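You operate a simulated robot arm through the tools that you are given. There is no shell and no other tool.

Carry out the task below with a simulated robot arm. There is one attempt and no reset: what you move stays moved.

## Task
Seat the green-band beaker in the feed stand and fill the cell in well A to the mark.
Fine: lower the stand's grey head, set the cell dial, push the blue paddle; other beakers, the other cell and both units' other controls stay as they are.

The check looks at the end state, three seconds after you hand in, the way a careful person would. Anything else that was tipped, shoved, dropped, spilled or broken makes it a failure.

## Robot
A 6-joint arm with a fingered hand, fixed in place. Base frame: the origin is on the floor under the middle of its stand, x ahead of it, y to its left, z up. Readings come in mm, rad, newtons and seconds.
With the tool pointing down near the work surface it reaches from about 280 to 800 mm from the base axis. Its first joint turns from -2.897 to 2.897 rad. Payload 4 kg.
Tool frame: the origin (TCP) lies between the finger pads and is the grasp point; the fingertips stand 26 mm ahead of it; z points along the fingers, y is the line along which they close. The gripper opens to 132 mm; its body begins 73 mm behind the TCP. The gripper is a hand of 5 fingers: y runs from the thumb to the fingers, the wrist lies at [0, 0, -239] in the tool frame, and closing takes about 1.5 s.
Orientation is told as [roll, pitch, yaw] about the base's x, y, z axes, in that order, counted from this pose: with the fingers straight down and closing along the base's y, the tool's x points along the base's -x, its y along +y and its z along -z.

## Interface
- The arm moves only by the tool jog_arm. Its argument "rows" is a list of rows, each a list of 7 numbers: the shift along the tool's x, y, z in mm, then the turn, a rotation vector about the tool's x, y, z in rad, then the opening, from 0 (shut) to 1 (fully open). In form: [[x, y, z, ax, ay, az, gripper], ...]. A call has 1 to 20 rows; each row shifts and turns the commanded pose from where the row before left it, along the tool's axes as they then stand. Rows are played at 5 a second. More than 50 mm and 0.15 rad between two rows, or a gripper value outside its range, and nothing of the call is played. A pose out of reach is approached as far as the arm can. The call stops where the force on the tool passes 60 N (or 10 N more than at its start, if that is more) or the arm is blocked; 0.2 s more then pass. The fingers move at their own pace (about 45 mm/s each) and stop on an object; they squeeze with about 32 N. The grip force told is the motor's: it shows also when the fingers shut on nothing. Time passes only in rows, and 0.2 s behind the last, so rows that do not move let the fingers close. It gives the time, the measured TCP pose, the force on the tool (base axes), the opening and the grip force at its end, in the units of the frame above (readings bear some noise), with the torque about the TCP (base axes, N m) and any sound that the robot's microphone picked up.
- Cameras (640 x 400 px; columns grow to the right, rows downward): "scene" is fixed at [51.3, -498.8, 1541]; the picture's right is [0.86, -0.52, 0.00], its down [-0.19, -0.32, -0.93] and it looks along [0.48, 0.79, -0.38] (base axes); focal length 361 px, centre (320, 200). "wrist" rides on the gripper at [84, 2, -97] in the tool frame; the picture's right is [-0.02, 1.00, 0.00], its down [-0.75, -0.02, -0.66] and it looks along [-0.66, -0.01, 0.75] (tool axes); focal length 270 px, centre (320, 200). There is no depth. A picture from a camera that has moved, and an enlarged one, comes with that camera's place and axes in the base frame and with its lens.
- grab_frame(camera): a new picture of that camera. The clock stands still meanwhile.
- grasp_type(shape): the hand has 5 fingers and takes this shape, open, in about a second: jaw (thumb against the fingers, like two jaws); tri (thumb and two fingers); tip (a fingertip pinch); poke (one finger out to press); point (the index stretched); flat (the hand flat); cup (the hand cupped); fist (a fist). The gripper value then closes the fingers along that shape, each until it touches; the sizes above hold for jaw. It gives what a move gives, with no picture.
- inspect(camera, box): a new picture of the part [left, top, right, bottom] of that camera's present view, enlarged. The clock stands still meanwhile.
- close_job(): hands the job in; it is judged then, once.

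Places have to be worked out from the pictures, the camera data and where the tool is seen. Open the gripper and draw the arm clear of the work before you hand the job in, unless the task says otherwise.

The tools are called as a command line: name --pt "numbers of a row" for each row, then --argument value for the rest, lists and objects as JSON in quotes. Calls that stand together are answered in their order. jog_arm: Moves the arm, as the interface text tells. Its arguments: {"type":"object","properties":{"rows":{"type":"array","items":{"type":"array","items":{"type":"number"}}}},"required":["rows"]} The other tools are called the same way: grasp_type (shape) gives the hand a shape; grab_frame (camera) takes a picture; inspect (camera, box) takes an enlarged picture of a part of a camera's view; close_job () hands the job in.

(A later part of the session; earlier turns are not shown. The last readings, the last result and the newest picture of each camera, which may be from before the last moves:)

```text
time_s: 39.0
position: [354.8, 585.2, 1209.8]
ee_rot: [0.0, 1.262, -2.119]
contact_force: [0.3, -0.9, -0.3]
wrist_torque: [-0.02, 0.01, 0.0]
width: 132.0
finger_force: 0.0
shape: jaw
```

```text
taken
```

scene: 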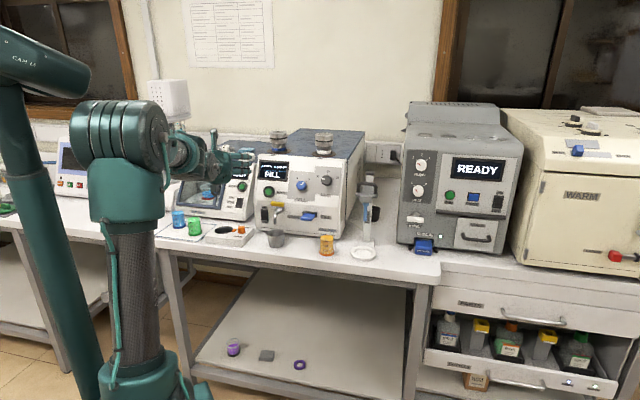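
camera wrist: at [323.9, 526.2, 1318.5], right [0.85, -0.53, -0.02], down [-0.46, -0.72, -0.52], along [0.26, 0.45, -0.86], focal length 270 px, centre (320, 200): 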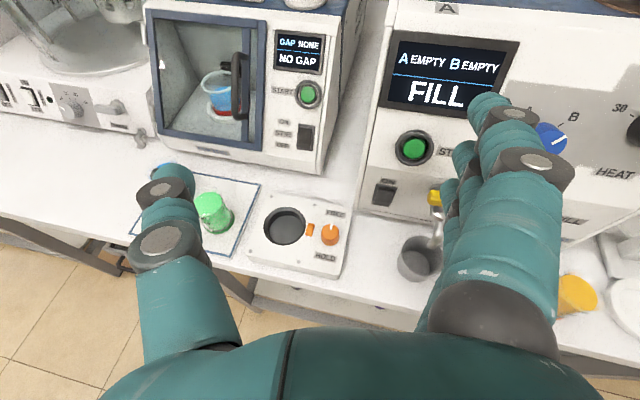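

The hand is now in a usable branch with the camera above it. I enlarge this view on the green beaker and on the right side to measure positions.

inspect --camera "wrist" --box '[120, 140, 280, 260]'

inspect --camera "wrist" --box '[520, 200, 640, 360]'

```text
3.33 times, centred on (200, 200) of wrist
camera zoom: at [323.9, 526.2, 1318.5], right [0.85, -0.53, -0.02], down [-0.46, -0.72, -0.52], along [0.26, 0.45, -0.86], focal length 901 px, centre (720, 200)
```

zoom: 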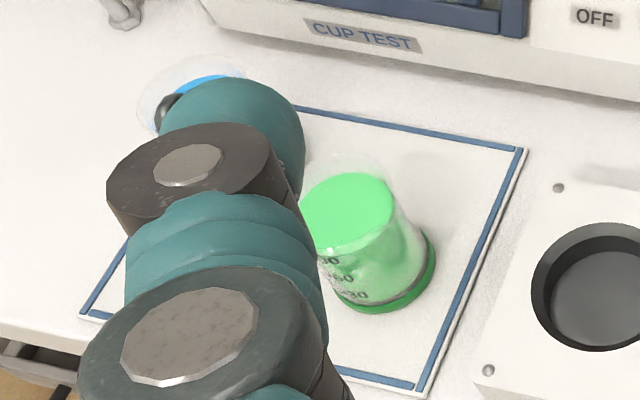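

```text
2.50 times, centred on (580, 280) of wrist
camera zoom: at [323.9, 526.2, 1318.5], right [0.85, -0.53, -0.02], down [-0.46, -0.72, -0.52], along [0.26, 0.45, -0.86], focal length 676 px, centre (-330, 0)
```

zoom: 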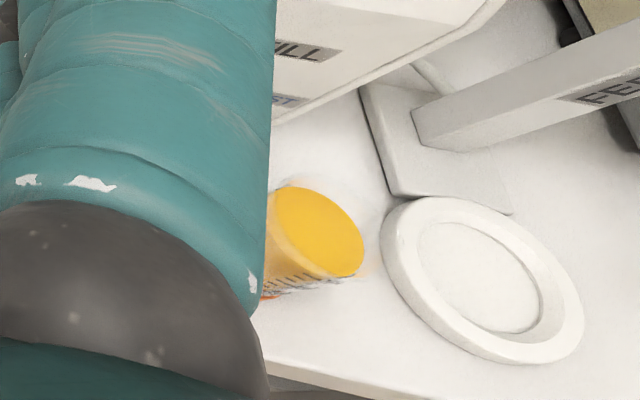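

Beaker centre works out at about (281, 802), ring centre at about (735, 342), bench top about 897. I square the hand to the bench (z along (0.685, 0.73), level) and move to a standoff in front of the green beaker.

jog_arm --pt "0 0 -20 0 0.147 0 1" --pt "0 0 -20 0 0.147 0 1" --pt "0 0 -20 0 0.015 0 1" --pt "0 0 0 -0.103 0 0 1" --pt "0 0 0 -0.103 0 0 1" --pt "-35 -33.7 0 0 0 0 0.7" --pt "-35 -33.7 0 0 0 0 0.7" --pt "-35 -33.7 0 0 0 0 0.7" --pt "-35 -33.7 0 0 0 0 0.7" --pt "-35 -33.7 0 0 0 0 0.7" --pt "-35 -33.7 0 0 0 0 0.7"

grab_frame --camera "wrist"

grab_frame --camera "scene"

```text
time_s: 41.4
position: [177.9, 670.8, 1009.4]
ee_rot: [0.458, 1.571, -1.869]
contact_force: [-0.3, 0.3, -0.4]
wrist_torque: [-0.01, 0.05, -0.05]
width: 92.9
finger_force: 0.0
shape: jaw
```

```text
taken
camera wrist: at [114.5, 597.7, 1093.4], right [0.73, -0.68, -0.02], down [-0.46, -0.47, -0.75], along [0.51, 0.56, -0.66], focal length 270 px, centre (320, 200)
```

wrist: 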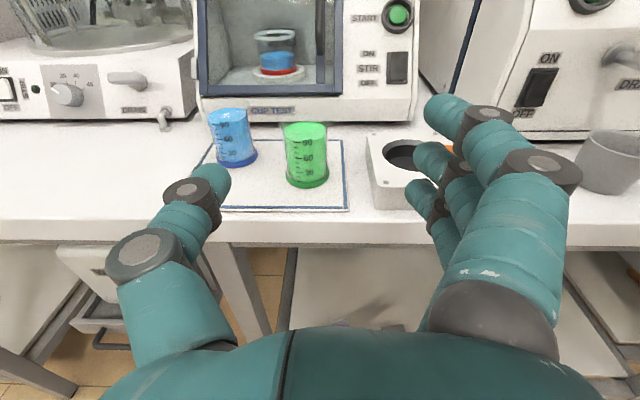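

```text
taken
```

scene: 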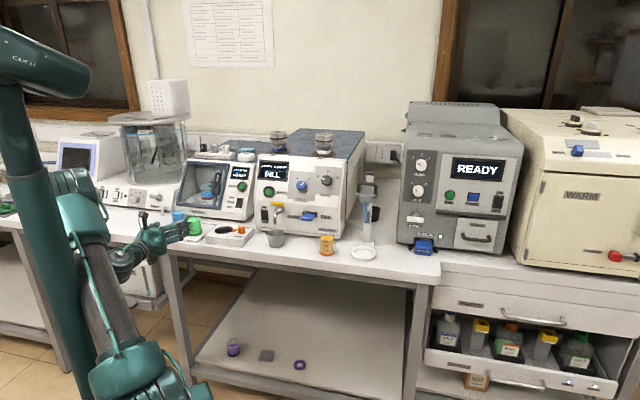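

The view is square to the bench. I zoom on the green beaker between the fingers to centre on it.

inspect --camera "wrist" --box '[190, 90, 370, 220]'

```text
3.08 times, centred on (280, 155) of wrist
camera zoom: at [114.5, 597.7, 1093.4], right [0.73, -0.68, -0.02], down [-0.46, -0.47, -0.75], along [0.51, 0.56, -0.66], focal length 832 px, centre (443, 338)
```

zoom: 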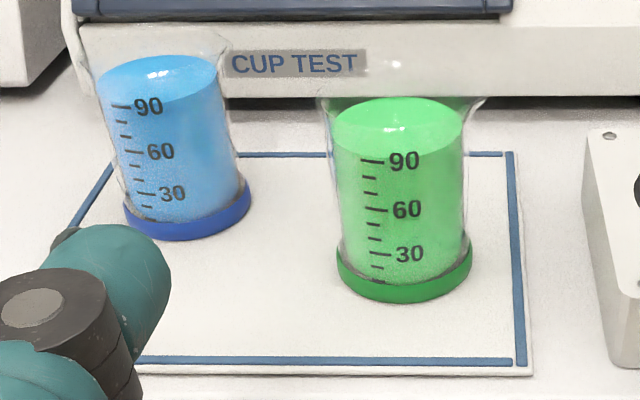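

The beaker's base is about 15.5 mm left of and 158 mm ahead of the TCP, 53 mm wide and 74 mm tall; the blue one is 94 mm further left. I line up laterally, narrow the opening to 0.6 and come down to grasp height, still in front of the bench edge.

jog_arm --pt "-14 -4 0 0 0 0 0.6" --pt "-14 -4 0 0 0 0 0.6" --pt "-14 -4 0 0 0 0 0.6" --pt "-12 -3.5 0 0 0 0 0.6" --pt "0 0 0 0 0 0 0.6"

grab_frame --camera "wrist"

```text
time_s: 42.6
position: [164.7, 681.9, 955.4]
ee_rot: [0.022, 1.571, -2.304]
contact_force: [0.5, -0.3, 0.0]
wrist_torque: [-0.01, -0.02, 0.01]
width: 80.0
finger_force: 0.1
shape: jaw
```

```text
taken
camera wrist: at [101.8, 608.4, 1039.1], right [0.73, -0.68, -0.02], down [-0.46, -0.47, -0.75], along [0.51, 0.56, -0.66], focal length 270 px, centre (320, 200)
```

wrist: 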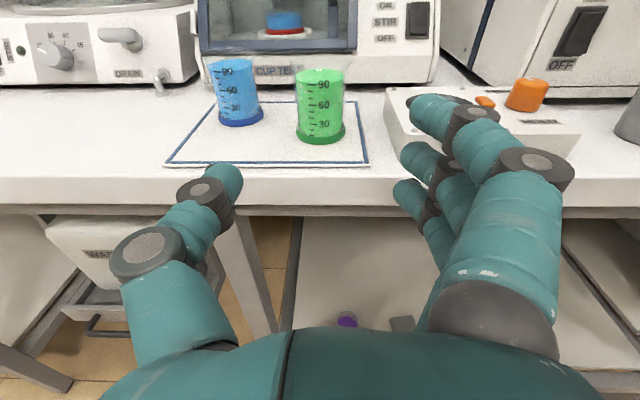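

The beaker is centred laterally. I zoom to read the distance better before moving in.

inspect --camera "wrist" --box '[200, 50, 440, 200]'

```text
2.67 times, centred on (320, 125) of wrist
camera zoom: at [101.8, 608.4, 1039.1], right [0.73, -0.68, -0.02], down [-0.46, -0.47, -0.75], along [0.51, 0.56, -0.66], focal length 721 px, centre (320, 400)
```

zoom: 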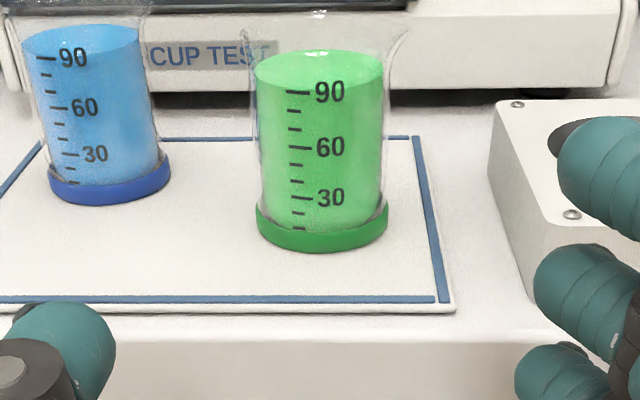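

The white FREE/HOLD box is only about 67 mm right of the beaker, so fully spread knuckles would touch it, and the blue beaker is close on the left. I yaw the hand 17° to the right and narrow the opening to about 0.52, so both sides clear.

jog_arm --pt "0 -18.5 22 0 0 0 0.52" --pt "0 -18.5 22 0 0 0 0.52" --pt "0 0 0 -0.148 0 0 0.52" --pt "0 0 0 -0.148 0 0 0.52" --pt "0 0 0 0 0 0 0.52"

grab_frame --camera "wrist"

inspect --camera "wrist" --box '[200, 50, 440, 200]'

```text
time_s: 43.8
position: [168.1, 738.7, 955.5]
ee_rot: [0.739, 1.57, -1.884]
contact_force: [0.2, 0.7, 0.2]
wrist_torque: [0.02, 0.0, 0.04]
width: 69.3
finger_force: 0.0
shape: jaw
```

```text
taken
camera wrist: at [87.0, 688.4, 1038.6], right [0.5, -0.87, -0.02], down [-0.58, -0.31, -0.75], along [0.65, 0.38, -0.66], focal length 270 px, centre (320, 200)
```

wrist: 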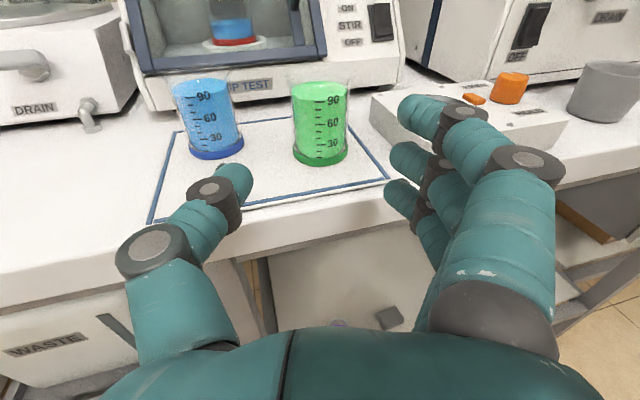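

```text
2.67 times, centred on (320, 125) of wrist
camera zoom: at [87.0, 688.4, 1038.6], right [0.5, -0.87, -0.02], down [-0.58, -0.31, -0.75], along [0.65, 0.38, -0.66], focal length 721 px, centre (320, 400)
```

zoom: 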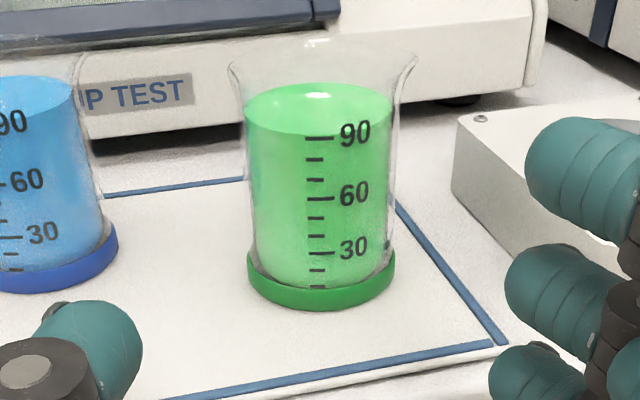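

The beaker is about 130 mm straight ahead, centred within 1 mm. I check the lower fingers' clearance to the bench.

inspect --camera "wrist" --box '[360, 80, 600, 360]'

inspect --camera "scene" --box '[90, 170, 270, 290]'

```text
1.43 times, centred on (480, 220) of wrist
camera zoom: at [87.0, 688.4, 1038.6], right [0.5, -0.87, -0.02], down [-0.58, -0.31, -0.75], along [0.65, 0.38, -0.66], focal length 386 px, centre (91, 171)
```

zoom: 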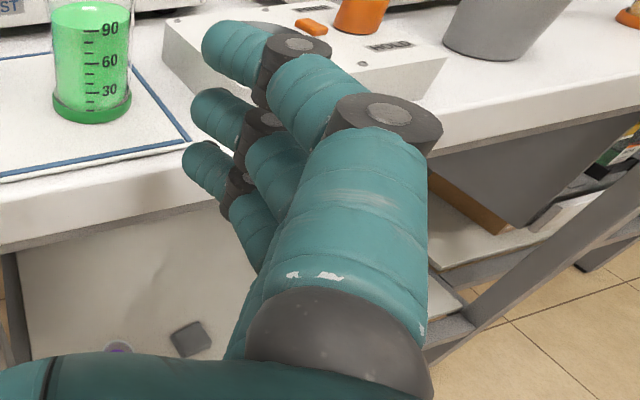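

```text
3.33 times, centred on (180, 230) of scene
camera zoom: at [51.3, -498.8, 1541.0], right [0.86, -0.52, 0.0], down [-0.19, -0.32, -0.93], along [0.48, 0.79, -0.38], focal length 1202 px, centre (787, 100)
```

zoom: 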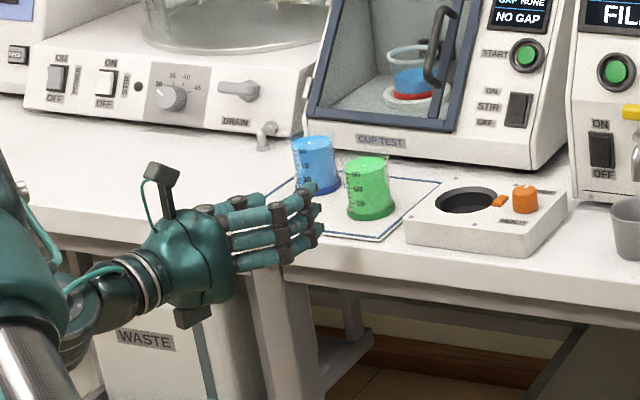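

I zoom on the hand in the scene view to count fingers and see the lowest points.

inspect --camera "scene" --box '[120, 205, 200, 275]'

```text
5.71 times, centred on (160, 240) of scene
camera zoom: at [51.3, -498.8, 1541.0], right [0.86, -0.52, 0.0], down [-0.19, -0.32, -0.93], along [0.48, 0.79, -0.38], focal length 2060 px, centre (1234, -29)
```

zoom: 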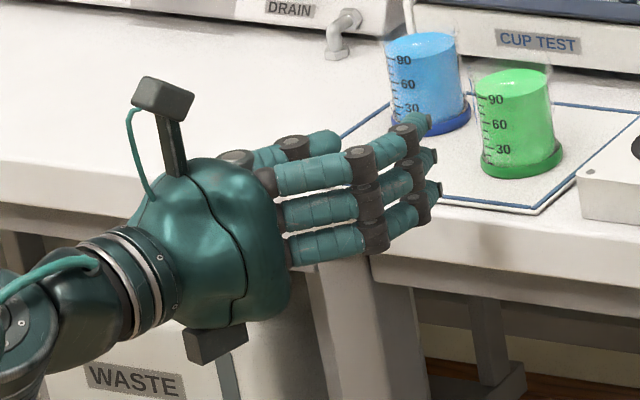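

Three stacked fingers oppose the thumb; the palm's lower block could meet the bench edge if the hand stays level. I tilt the hand 15° nose-down, yaw slightly more and raise it about 8 mm, then look again.

jog_arm --pt "0 0 0 0 -0.131 0 0.52" --pt "0 0 0 0 -0.131 0 0.52" --pt "7.2 0 -1.9 -0.048 0 0.013 0.52" --pt "0 0 0 0 0 0 0.52"

grab_frame --camera "wrist"

inspect --camera "wrist" --box '[200, 30, 440, 180]'

```text
time_s: 44.8
position: [169.8, 739.3, 962.8]
ee_rot: [0.004, 1.308, -2.666]
contact_force: [-0.6, 0.3, -0.6]
wrist_torque: [0.02, 0.03, -0.01]
width: 69.1
finger_force: 0.1
shape: jaw
```

```text
taken
camera wrist: at [107.4, 704.1, 1068.2], right [0.45, -0.89, -0.02], down [-0.75, -0.36, -0.55], along [0.49, 0.26, -0.83], focal length 270 px, centre (320, 200)
```

wrist: 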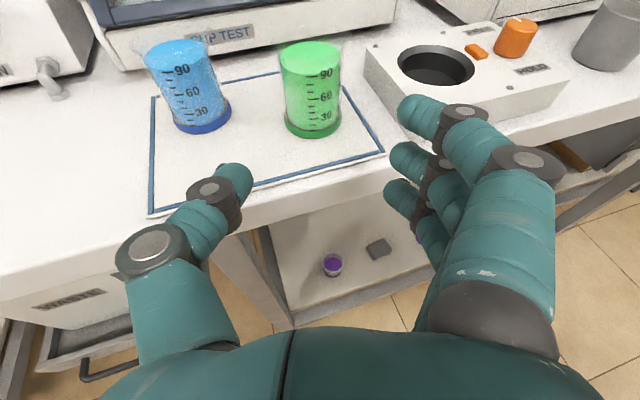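

```text
2.67 times, centred on (320, 105) of wrist
camera zoom: at [107.4, 704.1, 1068.2], right [0.45, -0.89, -0.02], down [-0.75, -0.36, -0.55], along [0.49, 0.26, -0.83], focal length 721 px, centre (320, 453)
```

zoom: 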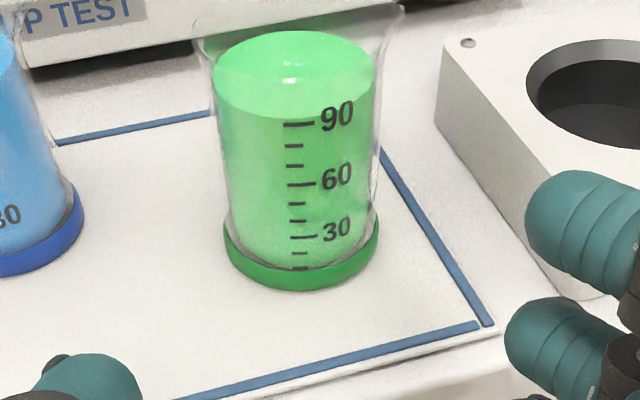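

The beaker now lies 128 mm ahead and 5 mm left of the hand's centre. I shift 6 mm left and go forward level in small steps, stopping short to check.

jog_arm --pt "0 -6 0 0 0 0 0.52" --pt "5.2 0 19.3 0 0 0 0.52" --pt "5.2 0 19.3 0 0 0 0.52" --pt "5.2 0 19.3 0 0 0 0.52" --pt "3.9 0 14.5 0 0 0 0.52" --pt "0 0 0 0 0 0 0.52"

grab_frame --camera "wrist"

inspect --camera "scene" --box '[130, 190, 230, 270]'

```text
time_s: 46.2
position: [232.8, 777.1, 961.0]
ee_rot: [0.004, 1.308, -2.668]
contact_force: [0.8, 0.0, 0.6]
wrist_torque: [0.02, 0.02, 0.01]
width: 69.5
finger_force: 0.0
shape: jaw
```

```text
taken
camera wrist: at [170.8, 743.9, 1067.0], right [0.45, -0.89, -0.02], down [-0.75, -0.36, -0.56], along [0.49, 0.26, -0.83], focal length 270 px, centre (320, 200)
```

wrist: 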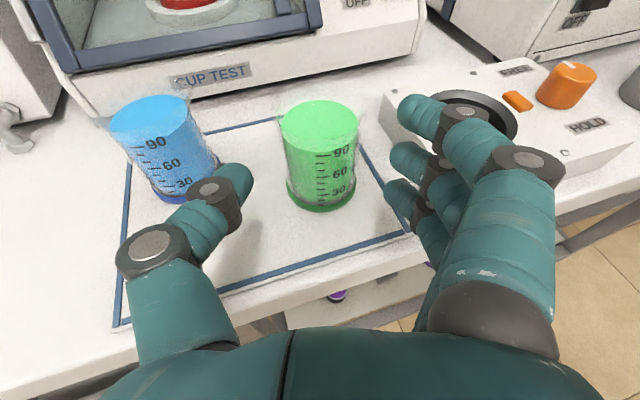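

```text
5.00 times, centred on (180, 230) of scene
camera zoom: at [51.3, -498.8, 1541.0], right [0.86, -0.52, 0.0], down [-0.19, -0.32, -0.93], along [0.48, 0.79, -0.38], focal length 1803 px, centre (1020, 50)
```

zoom: 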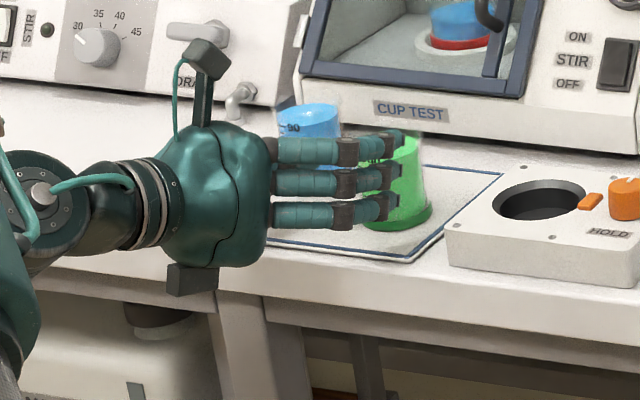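

The beaker is now 52 mm ahead and centred; the scene view shows clear room to the box. I advance 50 mm in small steps.

jog_arm --pt "3.25 0 12.1 0 0 0 0.52" --pt "3.25 0 12.1 0 0 0 0.52" --pt "3.25 0 12.1 0 0 0 0.52" --pt "3.25 0 12.1 0 0 0 0.52" --pt "0 0 0 0 0 0 0.52"

grab_frame --camera "wrist"

inspect --camera "scene" --box '[130, 190, 230, 270]'

```text
time_s: 47.4
position: [277.8, 801.1, 963.4]
ee_rot: [0.003, 1.307, -2.666]
contact_force: [0.0, 0.7, 0.7]
wrist_torque: [0.01, 0.0, 0.0]
width: 69.2
finger_force: 0.1
shape: jaw
```

```text
taken
camera wrist: at [216.2, 765.6, 1067.5], right [0.45, -0.89, -0.02], down [-0.75, -0.36, -0.56], along [0.49, 0.26, -0.83], focal length 270 px, centre (320, 200)
```

wrist: 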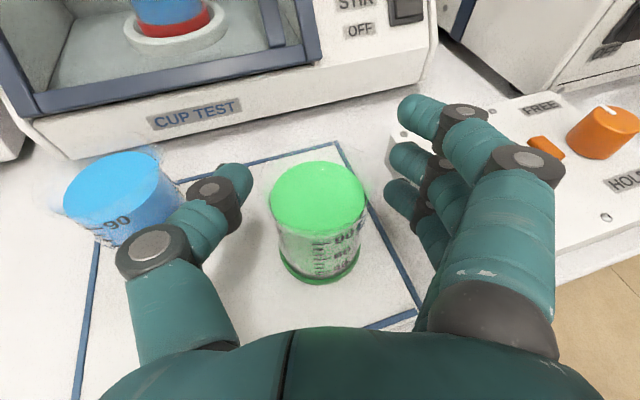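

```text
5.00 times, centred on (180, 230) of scene
camera zoom: at [51.3, -498.8, 1541.0], right [0.86, -0.52, 0.0], down [-0.19, -0.32, -0.93], along [0.48, 0.79, -0.38], focal length 1803 px, centre (1020, 50)
```

zoom: 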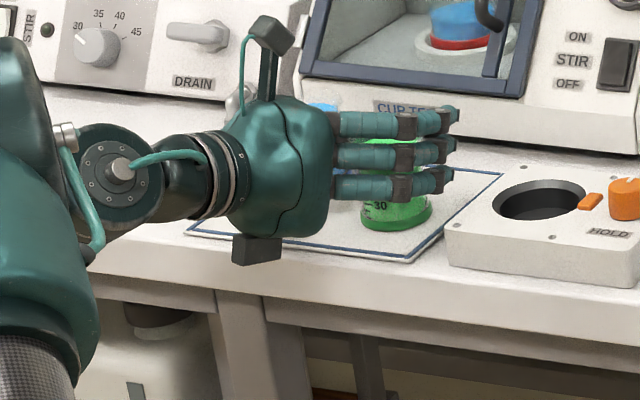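

The beaker axis now sits right at the TCP, and the wrist view shows it centred between thumb and fingers. I close gently in steps.

jog_arm --pt "0 0 0 0 0 0 0.48" --pt "0 0 0 0 0 0 0.44" --pt "0 0 0 0 0 0 0.41" --pt "0 0 0 0 0 0 0.38" --pt "0 0 0 0 0 0 0.35" --pt "0 0 0 0 0 0 0.32" --pt "0 0 0 0 0 0 0.28" --pt "0 0 0 0 0 0 0.25" --pt "0 0 0 0 0 0 0.25"

grab_frame --camera "wrist"

inspect --camera "scene" --box '[130, 190, 230, 270]'

```text
time_s: 49.4
position: [277.6, 800.0, 962.5]
ee_rot: [-0.001, 1.308, -2.669]
contact_force: [0.3, 1.3, 2.1]
wrist_torque: [0.01, -0.04, -0.01]
width: 30.6
finger_force: 25.5
shape: jaw
```

```text
taken
camera wrist: at [215.9, 765.6, 1067.8], right [0.45, -0.89, -0.02], down [-0.75, -0.36, -0.56], along [0.49, 0.26, -0.83], focal length 270 px, centre (320, 200)
```

wrist: 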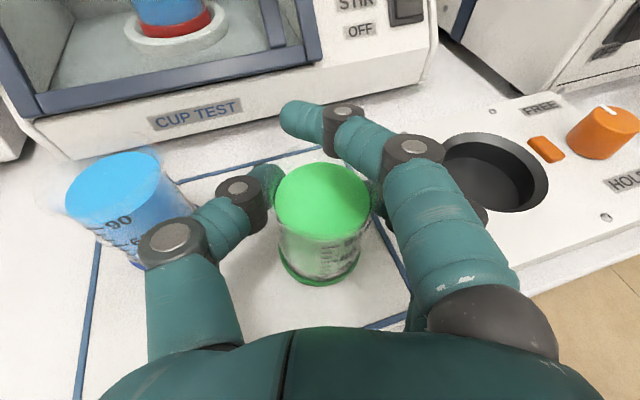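

```text
5.00 times, centred on (180, 230) of scene
camera zoom: at [51.3, -498.8, 1541.0], right [0.86, -0.52, 0.0], down [-0.19, -0.32, -0.93], along [0.48, 0.79, -0.38], focal length 1803 px, centre (1020, 50)
```

zoom: 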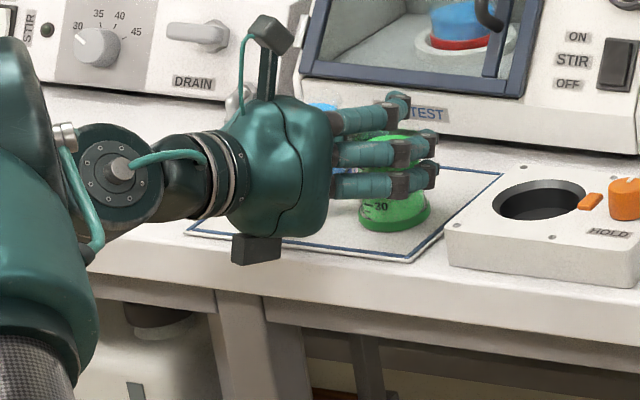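

Thumb and lower fingers hold the beaker body; the index passes above the rim. I squeeze a bit more and lift a few millimetres to test.

jog_arm --pt "0 0 0 0 0 0 0.15" --pt "0 0 0 0 0 0 0.12" --pt "0 0 0 0 0 0 0.12" --pt "1.9 0 -0.5 0 0 0 0.12" --pt "1.9 0 -0.5 0 0 0 0.12" --pt "2.9 0 -0.8 0 0 0 0.12" --pt "2.9 0 -0.8 0 0 0 0.12"

grab_frame --camera "wrist"

inspect --camera "scene" --box '[130, 190, 230, 270]'

```text
time_s: 51.0
position: [277.8, 799.9, 970.6]
ee_rot: [0.003, 1.307, -2.668]
contact_force: [0.9, 0.3, -1.2]
wrist_torque: [-0.01, 0.01, 0.02]
width: 29.0
finger_force: 31.5
shape: jaw
```

```text
taken
camera wrist: at [216.6, 765.6, 1076.7], right [0.45, -0.89, -0.02], down [-0.75, -0.36, -0.56], along [0.49, 0.26, -0.83], focal length 270 px, centre (320, 200)
```

wrist: 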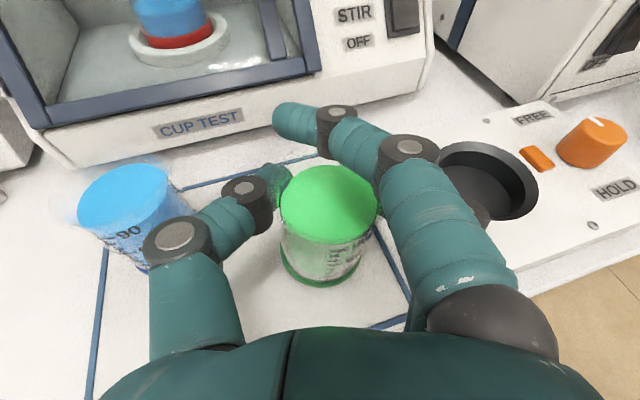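

```text
5.00 times, centred on (180, 230) of scene
camera zoom: at [51.3, -498.8, 1541.0], right [0.86, -0.52, 0.0], down [-0.19, -0.32, -0.93], along [0.48, 0.79, -0.38], focal length 1803 px, centre (1020, 50)
```

zoom: 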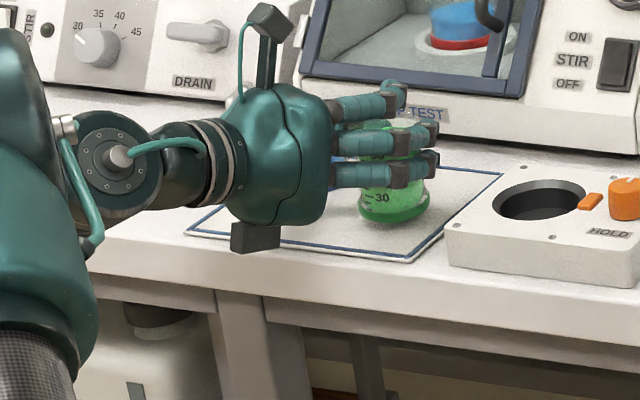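

The beaker hangs upright about 8 mm above the mat with no spill. I lift a little more and draw back gently, out in front of the bench edge.

jog_arm --pt "5.8 0 -1.6 0 0 0 0.12" --pt "6.8 0 -1.8 0 0 0 0.12" --pt "5.8 0 -1.6 0 0 0 0.12" --pt "-1.6 0 -5.8 0 0 0 0.12" --pt "-2.6 0 -9.7 0 0 0 0.12" --pt "-3.4 0 -12.6 0 0 0 0.12" --pt "-3.9 0 -14.5 0 0 0 0.12" --pt "-3.9 0 -14.5 0 0 0 0.12" --pt "-3.9 0 -14.5 0 0 0 0.12" --pt "-3.9 0 -14.5 0 0 0 0.12" --pt "-3.9 0 -14.5 0 0 0 0.12" --pt "-3.9 0 -14.5 0 0 0 0.12" --pt "-3.9 0 -14.5 0 0 0 0.12" --pt "-3.4 0 -12.6 0 0 0 0.12" --pt "-2.6 0 -9.7 0 0 0 0.12" --pt "-1.3 0 -4.8 0 0 0 0.12"

grab_frame --camera "scene"

grab_frame --camera "wrist"

```text
time_s: 54.4
position: [132.8, 727.0, 991.9]
ee_rot: [0.001, 1.309, -2.67]
contact_force: [-0.1, 0.4, -0.4]
wrist_torque: [-0.04, 0.01, 0.01]
width: 28.9
finger_force: 31.5
shape: jaw
```

```text
taken
```

scene: 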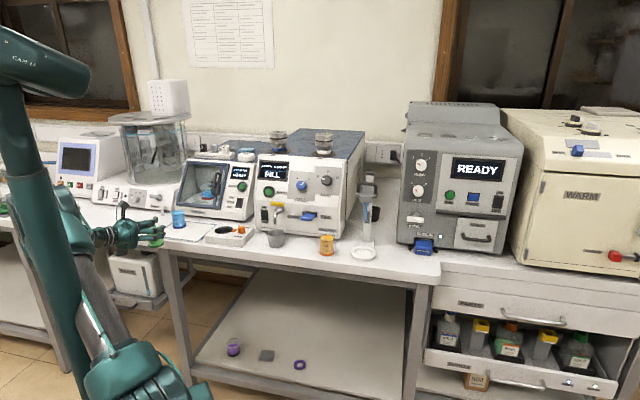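

```text
taken
camera wrist: at [71.8, 692.3, 1097.2], right [0.45, -0.89, -0.02], down [-0.75, -0.36, -0.56], along [0.49, 0.26, -0.83], focal length 270 px, centre (320, 200)
```

wrist: 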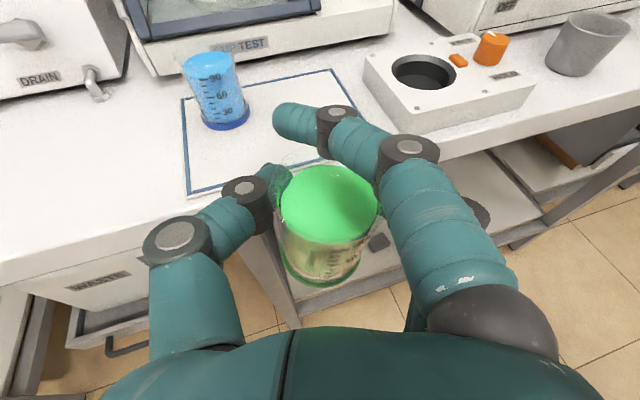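

The beaker is clear of the bench edge and level. I carry it sideways along the bench front with gentle ramps.

jog_arm --pt "0.5 5.7 1.9 0 0 0 0.12" --pt "1.0 11.3 3.9 0 0 0 0.12" --pt "1.6 17.0 5.8 0 0 0 0.12" --pt "2.1 22.6 7.8 0 0 0 0.12" --pt "2.2 23.6 8.1 0 0 0 0.12" --pt "2.2 23.6 8.1 0 0 0 0.12" --pt "2.2 23.6 8.1 0 0 0 0.12" --pt "2.2 23.6 8.1 0 0 0 0.12" --pt "2.2 23.6 8.1 0 0 0 0.12" --pt "2.2 23.6 8.1 0 0 0 0.12" --pt "2.2 23.6 8.1 0 0 0 0.12" --pt "2.2 23.6 8.1 0 0 0 0.12" --pt "2.2 23.6 8.1 0 0 0 0.12" --pt "2.2 23.6 8.1 0 0 0 0.12" --pt "2.2 23.6 8.1 0 0 0 0.12" --pt "2.2 23.6 8.1 0 0 0 0.12" --pt "2.1 22.6 7.8 0 0 0 0.12" --pt "1.6 17.0 5.8 0 0 0 0.12" --pt "1.0 11.3 3.9 0 0 0 0.12" --pt "0.5 5.7 1.9 0 0 0 0.12"

grab_frame --camera "wrist"

grab_frame --camera "scene"

```text
time_s: 58.6
position: [438.8, 436.8, 991.8]
ee_rot: [0.004, 1.307, -2.664]
contact_force: [1.1, -1.2, -2.6]
wrist_torque: [0.0, 0.03, 0.03]
width: 28.4
finger_force: 31.5
shape: jaw
```

```text
taken
camera wrist: at [377.1, 402.5, 1097.0], right [0.45, -0.89, -0.02], down [-0.75, -0.36, -0.56], along [0.49, 0.26, -0.83], focal length 270 px, centre (320, 200)
```

wrist: 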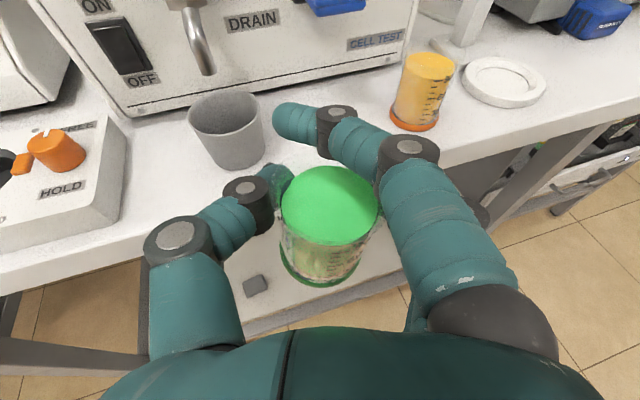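

```text
taken
```

scene: 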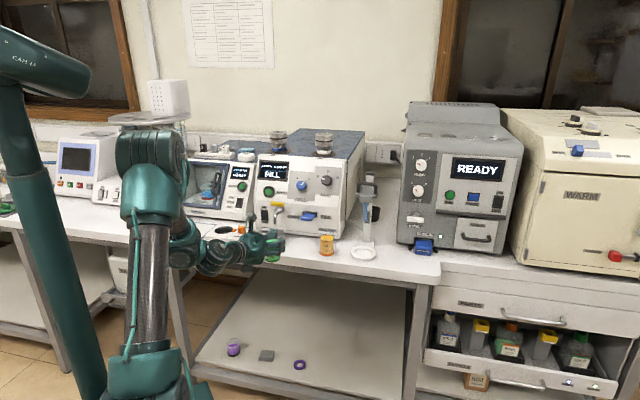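

Steady grip; the ring measures at (735, 343) again from here. I carry on to a standoff 150 mm before the ring on the approach line.

jog_arm --pt "0.5 5.7 1.75 0 0 0 0.12" --pt "0.94 11.4 3.5 0 0 0 0.12" --pt "1.4 17.2 5.25 0 0 0 0.12" --pt "1.9 22.9 7.0 0 0 0 0.12" --pt "1.96 23.8 7.3 0 0 0 0.12" --pt "1.96 23.8 7.3 0 0 0 0.12" --pt "1.96 23.8 7.3 0 0 0 0.12" --pt "1.96 23.8 7.3 0 0 0 0.12" --pt "1.96 23.8 7.3 0 0 0 0.12" --pt "1.9 22.9 7.0 0 0 0 0.12" --pt "0.94 11.4 3.5 0 0 0 0.12" --pt "0.5 5.7 1.75 0 0 0 0.12" --pt "0.3 3.8 1.1 0 0 0 0.12"

grab_frame --camera "wrist"

inspect --camera "scene" --box '[260, 150, 420, 270]'

```text
time_s: 61.4
position: [600.5, 272.6, 991.8]
ee_rot: [0.003, 1.307, -2.67]
contact_force: [-0.3, 0.5, -0.8]
wrist_torque: [-0.02, 0.0, 0.0]
width: 28.2
finger_force: 32.3
shape: jaw
```

```text
taken
camera wrist: at [539.2, 238.3, 1096.7], right [0.45, -0.89, -0.02], down [-0.75, -0.36, -0.56], along [0.49, 0.26, -0.83], focal length 270 px, centre (320, 200)
```

wrist: 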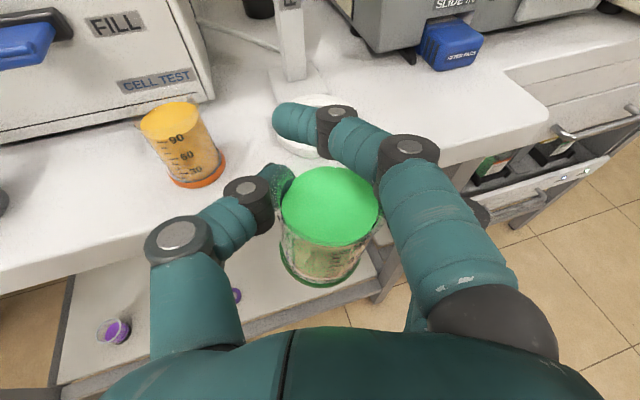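

```text
3.33 times, centred on (340, 210) of scene
camera zoom: at [51.3, -498.8, 1541.0], right [0.86, -0.52, 0.0], down [-0.19, -0.32, -0.93], along [0.48, 0.79, -0.38], focal length 1202 px, centre (253, 167)
```

zoom: 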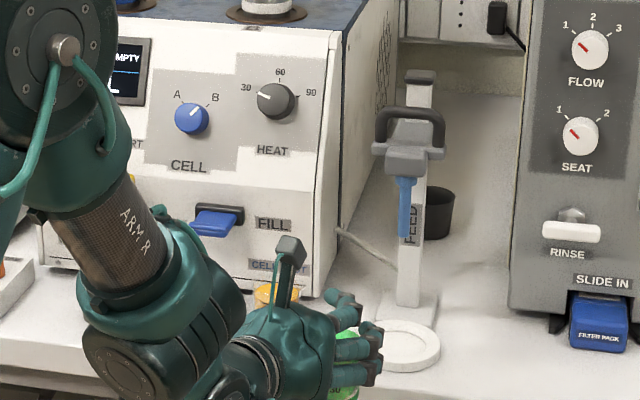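

At the standoff. I zoom on the held beaker to measure its exact offset in the hand and that it is upright.

inspect --camera "wrist" --box '[240, 90, 420, 300]'

inspect --camera "scene" --box '[325, 220, 385, 275]'

```text
1.90 times, centred on (330, 195) of wrist
camera zoom: at [539.2, 238.3, 1096.7], right [0.45, -0.89, -0.02], down [-0.75, -0.36, -0.56], along [0.49, 0.26, -0.83], focal length 515 px, centre (301, 210)
```

zoom: 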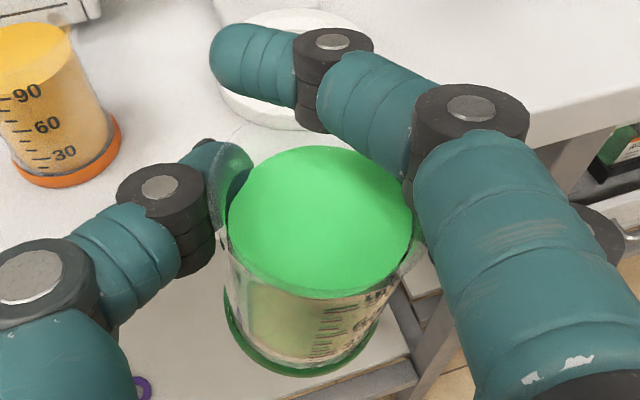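

```text
7.27 times, centred on (355, 248) of scene
camera zoom: at [51.3, -498.8, 1541.0], right [0.86, -0.52, 0.0], down [-0.19, -0.32, -0.93], along [0.48, 0.79, -0.38], focal length 2622 px, centre (66, -146)
```

zoom: 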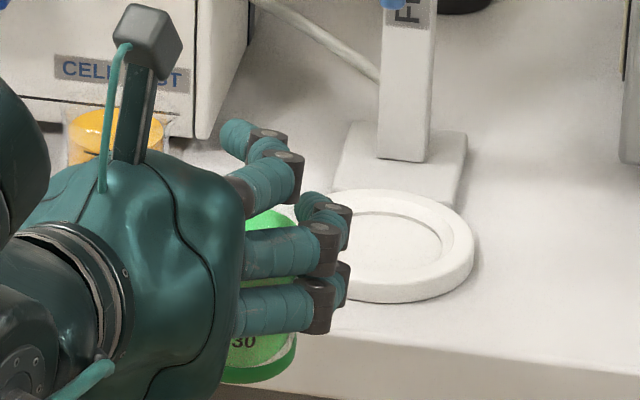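

The beaker sits 2–5 mm right of hand centre and nearly upright. I zoom on the ring to pin its centre more exactly.

inspect --camera "scene" --box '[338, 232, 388, 266]'

inspect --camera "scene" --box '[330, 165, 400, 225]'

```text
11.76 times, centred on (363, 249) of scene
camera zoom: at [51.3, -498.8, 1541.0], right [0.86, -0.52, 0.0], down [-0.19, -0.32, -0.93], along [0.48, 0.79, -0.38], focal length 4242 px, centre (-186, -376)
```

zoom: 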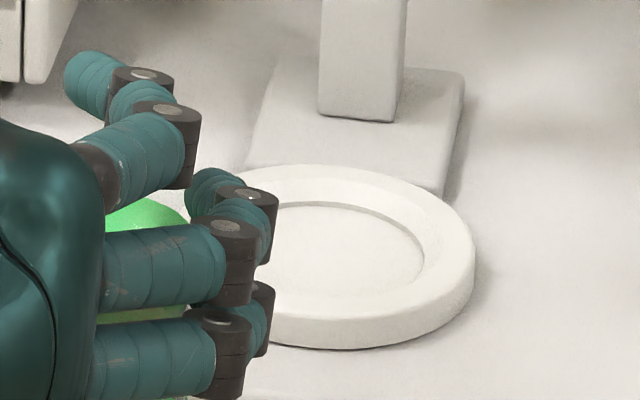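

```text
6.67 times, centred on (365, 195) of scene
camera zoom: at [51.3, -498.8, 1541.0], right [0.86, -0.52, 0.0], down [-0.19, -0.32, -0.93], along [0.48, 0.79, -0.38], focal length 2404 px, centre (20, 233)
```

zoom: 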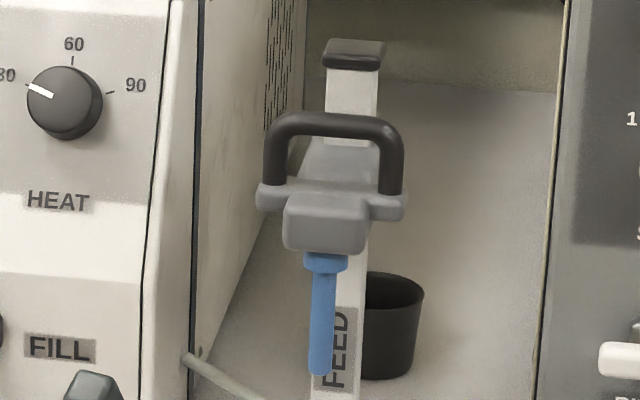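

The recess leaves only about 3 mm play around the base, so I will align visually. I advance 105 mm toward the ring at a height that clears the lip but stays under the tube.

jog_arm --pt "-2.0 0 8.0 0 0 0 0.12" --pt "-1.0 -1.2 12.0 0 0 0 0.12" --pt "2.0 -1.2 15.0 0 0 0 0.12" --pt "3.9 0 14.5 0 0 0 0.12" --pt "3.9 0 14.5 0 0 0 0.12" --pt "3.9 0 14.5 0 0 0 0.12" --pt "3.1 0 11.6 0 0 0 0.12" --pt "2.0 0 8.0 0 0 0 0.12" --pt "1.0 0 4.0 0 0 0 0.12"

inspect --camera "scene" --box '[325, 200, 395, 270]'

grab_frame --camera "wrist"

```text
time_s: 63.4
position: [692.1, 322.0, 981.2]
ee_rot: [0.003, 1.306, -2.668]
contact_force: [-0.2, 0.7, -1.8]
wrist_torque: [0.0, 0.02, 0.02]
width: 28.0
finger_force: 31.5
shape: jaw
```

```text
5.71 times, centred on (360, 235) of scene
camera zoom: at [51.3, -498.8, 1541.0], right [0.86, -0.52, 0.0], down [-0.19, -0.32, -0.93], along [0.48, 0.79, -0.38], focal length 2060 px, centre (91, 0)
```

zoom: 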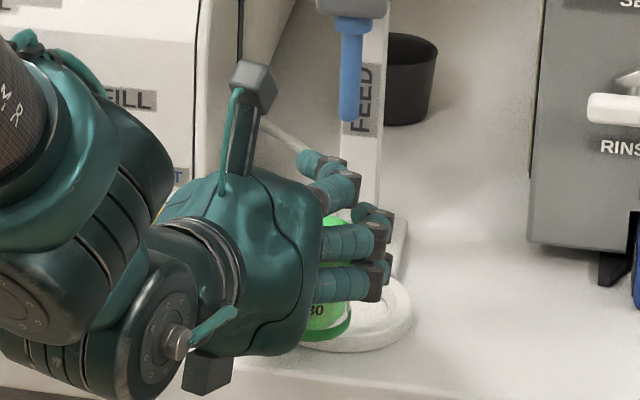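

```text
taken
camera wrist: at [630.5, 287.3, 1087.2], right [0.45, -0.89, -0.02], down [-0.75, -0.36, -0.56], along [0.49, 0.26, -0.83], focal length 270 px, centre (320, 200)
```

wrist: 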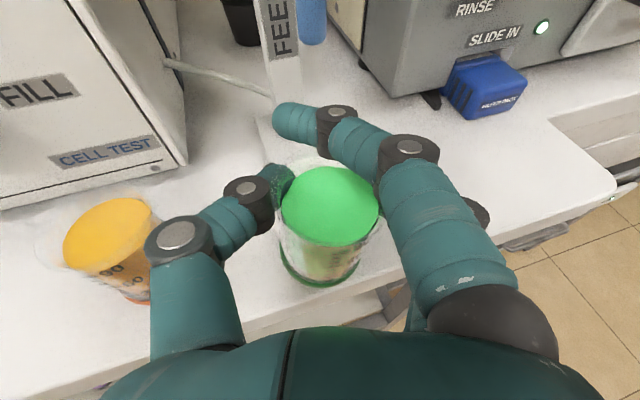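

Clear of the orange beaker by about 10 mm and under the tube. I advance the last 45 mm over the ring.

jog_arm --pt "2.1 -0.3 7.7 0 0 0 0.12" --pt "3.1 -0.3 11.6 0 0 0 0.12" --pt "3.1 0 11.6 0 0 0 0.12" --pt "2.1 0 7.7 0 0 0 0.12" --pt "1.3 0 4.8 0 0 0 0.12" --pt "0 0 0 0 0 0 0.12"

inspect --camera "scene" --box '[335, 225, 390, 265]'

grab_frame --camera "wrist"

inspect --camera "scene" --box '[320, 170, 400, 230]'

```text
time_s: 64.8
position: [731.3, 344.6, 981.4]
ee_rot: [0.003, 1.308, -2.667]
contact_force: [0.4, -0.1, -0.6]
wrist_torque: [-0.02, 0.0, -0.01]
width: 28.0
finger_force: 32.3
shape: jaw
```

```text
10.00 times, centred on (362, 245) of scene
camera zoom: at [51.3, -498.8, 1541.0], right [0.86, -0.52, 0.0], down [-0.19, -0.32, -0.93], along [0.48, 0.79, -0.38], focal length 3606 px, centre (-105, -250)
```

zoom: 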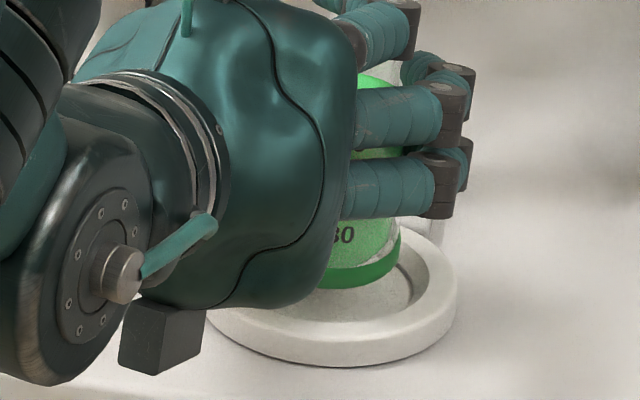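

```text
taken
camera wrist: at [669.2, 309.2, 1086.5], right [0.45, -0.89, -0.02], down [-0.75, -0.36, -0.56], along [0.49, 0.26, -0.83], focal length 270 px, centre (320, 200)
```

wrist: 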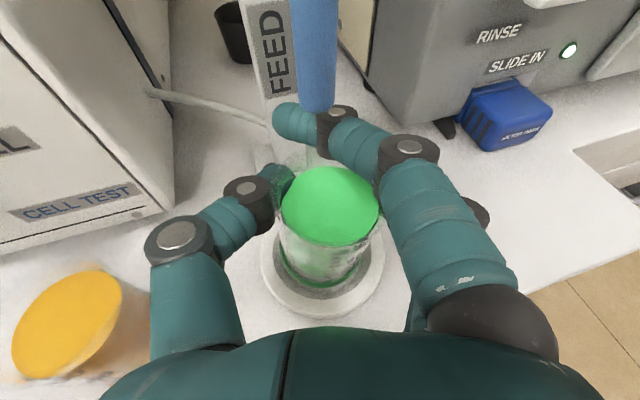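

```text
6.67 times, centred on (360, 200) of scene
camera zoom: at [51.3, -498.8, 1541.0], right [0.86, -0.52, 0.0], down [-0.19, -0.32, -0.93], along [0.48, 0.79, -0.38], focal length 2404 px, centre (53, 200)
```

zoom: 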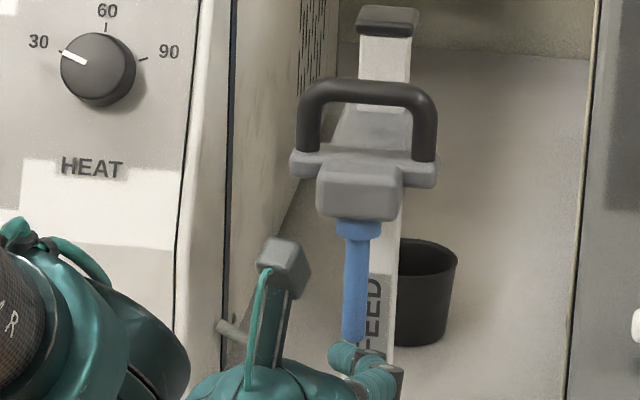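

Ring and base now show together in the wrist view. I zoom in to compare their centres.

inspect --camera "wrist" --box '[245, 150, 405, 330]'

```text
2.22 times, centred on (325, 240) of wrist
camera zoom: at [669.2, 309.2, 1086.5], right [0.45, -0.89, -0.02], down [-0.75, -0.36, -0.56], along [0.49, 0.26, -0.83], focal length 601 px, centre (309, 111)
```

zoom: 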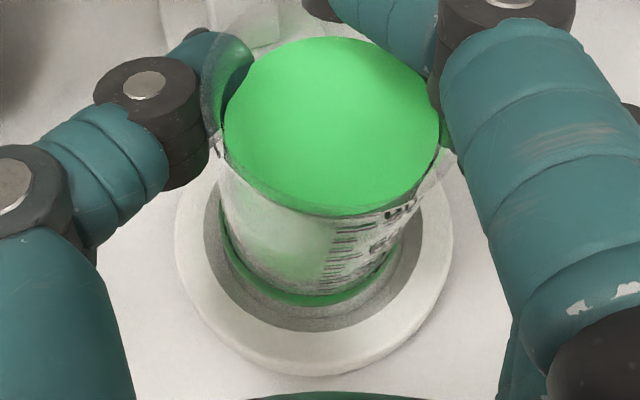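

The recess is chamfered (34 mm radius at the top), and the base is 0.7 mm left and about 4 mm short of its centre. I correct that and lower slowly while watching force.

jog_arm --pt "1.0 1.0 3.9 0 0 0 0.12" --pt "-2.9 0 0.8 0 0 0 0.12" --pt "-2.9 0 0.8 0 0 0 0.12" --pt "-1.9 0 0.5 0 0 0 0.12"

inspect --camera "wrist" --box '[245, 150, 405, 330]'

inspect --camera "scene" --box '[335, 225, 390, 265]'

```text
time_s: 65.8
position: [734.9, 344.8, 972.6]
ee_rot: [0.004, 1.307, -2.667]
contact_force: [0.1, 0.8, -1.8]
wrist_torque: [0.01, -0.01, 0.0]
width: 28.2
finger_force: 32.2
shape: jaw
```

```text
2.22 times, centred on (325, 240) of wrist
camera zoom: at [673.0, 309.4, 1078.7], right [0.45, -0.89, -0.02], down [-0.75, -0.36, -0.56], along [0.49, 0.26, -0.83], focal length 601 px, centre (309, 111)
```

zoom: 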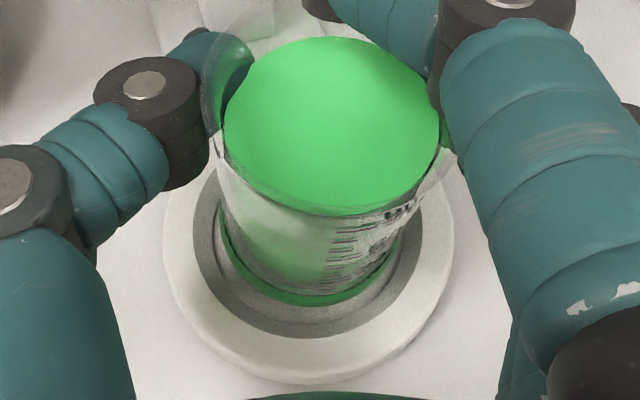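

```text
10.00 times, centred on (362, 245) of scene
camera zoom: at [51.3, -498.8, 1541.0], right [0.86, -0.52, 0.0], down [-0.19, -0.32, -0.93], along [0.48, 0.79, -0.38], focal length 3606 px, centre (-105, -250)
```

zoom: 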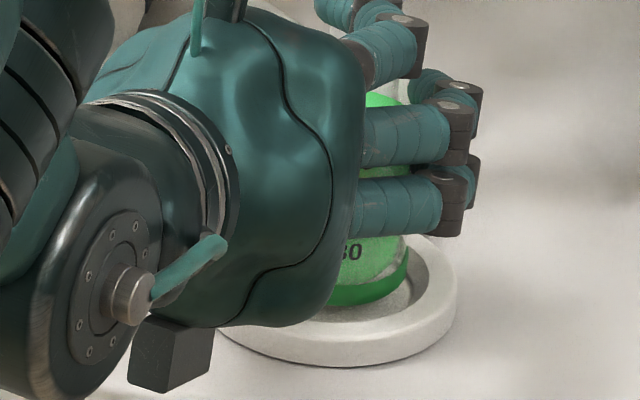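

Base and recess centres now agree within 1 mm. I lower further in 1.5 mm steps until contact shows.

jog_arm --pt "-1.45 0 0.4 0 0 0 0.12" --pt "-1.45 0 0.4 0 0 0 0.12" --pt "0 0 0 0 0 0 0.12"

jog_arm --pt "-1.45 0 0.4 0 0 0 0.12" --pt "0 0 0 0 0 0 0.12"

jog_arm --pt "-1.45 0 0.4 0 0 0 0.12" --pt "0 0 0 0 0 0 0.12"

```text
time_s: 66.6
position: [735.5, 344.5, 970.3]
ee_rot: [0.003, 1.305, -2.668]
contact_force: [-0.3, 0.8, -0.9]
wrist_torque: [0.02, 0.0, -0.03]
width: 28.2
finger_force: 32.4
shape: jaw
```

```text
time_s: 67.2
position: [735.1, 344.7, 969.6]
ee_rot: [0.003, 1.306, -2.667]
contact_force: [0.5, 0.2, -1.3]
wrist_torque: [-0.02, -0.03, 0.01]
width: 28.4
finger_force: 32.2
shape: jaw
```

```text
time_s: 67.8
position: [735.0, 344.6, 968.0]
ee_rot: [0.003, 1.306, -2.668]
contact_force: [0.4, -0.4, -0.5]
wrist_torque: [0.0, -0.06, -0.01]
width: 28.2
finger_force: 32.3
shape: jaw
```

No contact yet; I keep lowering in small steps.

jog_arm --pt "-1.45 0 0.4 0 0 0 0.12" --pt "0 0 0 0 0 0 0.12"

jog_arm --pt "-1.0 0 0.26 0 0 0 0.12" --pt "0 0 0 0 0 0 0.12"

jog_arm --pt "-1.0 0 0.26 0 0 0 0.12" --pt "0 0 0 0 0 0 0.12"

inspect --camera "scene" --box '[335, 225, 390, 265]'

inspect --camera "wrist" --box '[245, 150, 405, 330]'

```text
time_s: 68.4
position: [735.3, 344.2, 965.3]
ee_rot: [0.004, 1.308, -2.667]
contact_force: [0.3, -0.1, -1.1]
wrist_torque: [0.01, 0.0, 0.0]
width: 27.9
finger_force: 31.8
shape: jaw
```

```text
time_s: 69.0
position: [734.9, 343.3, 965.3]
ee_rot: [0.004, 1.307, -2.666]
contact_force: [-0.7, -0.4, -1.2]
wrist_torque: [-0.03, 0.03, -0.02]
width: 28.3
finger_force: 32.1
shape: jaw
```

```text
time_s: 69.6
position: [734.7, 344.3, 964.4]
ee_rot: [0.005, 1.308, -2.666]
contact_force: [0.1, 0.3, 2.0]
wrist_torque: [-0.06, 0.0, 0.05]
width: 28.3
finger_force: 31.8
shape: jaw
```

```text
10.00 times, centred on (362, 245) of scene
camera zoom: at [51.3, -498.8, 1541.0], right [0.86, -0.52, 0.0], down [-0.19, -0.32, -0.93], along [0.48, 0.79, -0.38], focal length 3606 px, centre (-105, -250)
```

zoom: 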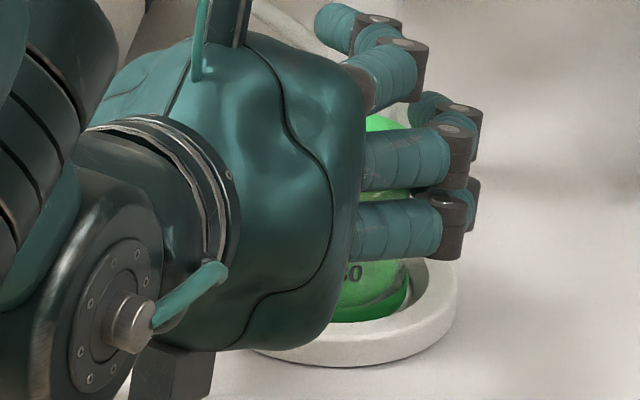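

```text
2.22 times, centred on (325, 240) of wrist
camera zoom: at [673.5, 309.3, 1070.0], right [0.45, -0.89, -0.02], down [-0.75, -0.36, -0.56], along [0.49, 0.26, -0.83], focal length 601 px, centre (309, 111)
```

zoom: 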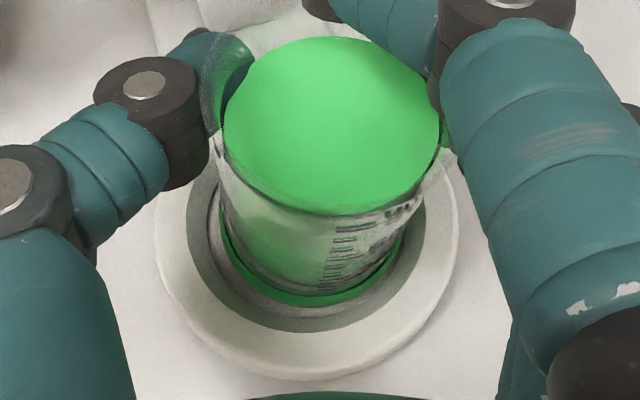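

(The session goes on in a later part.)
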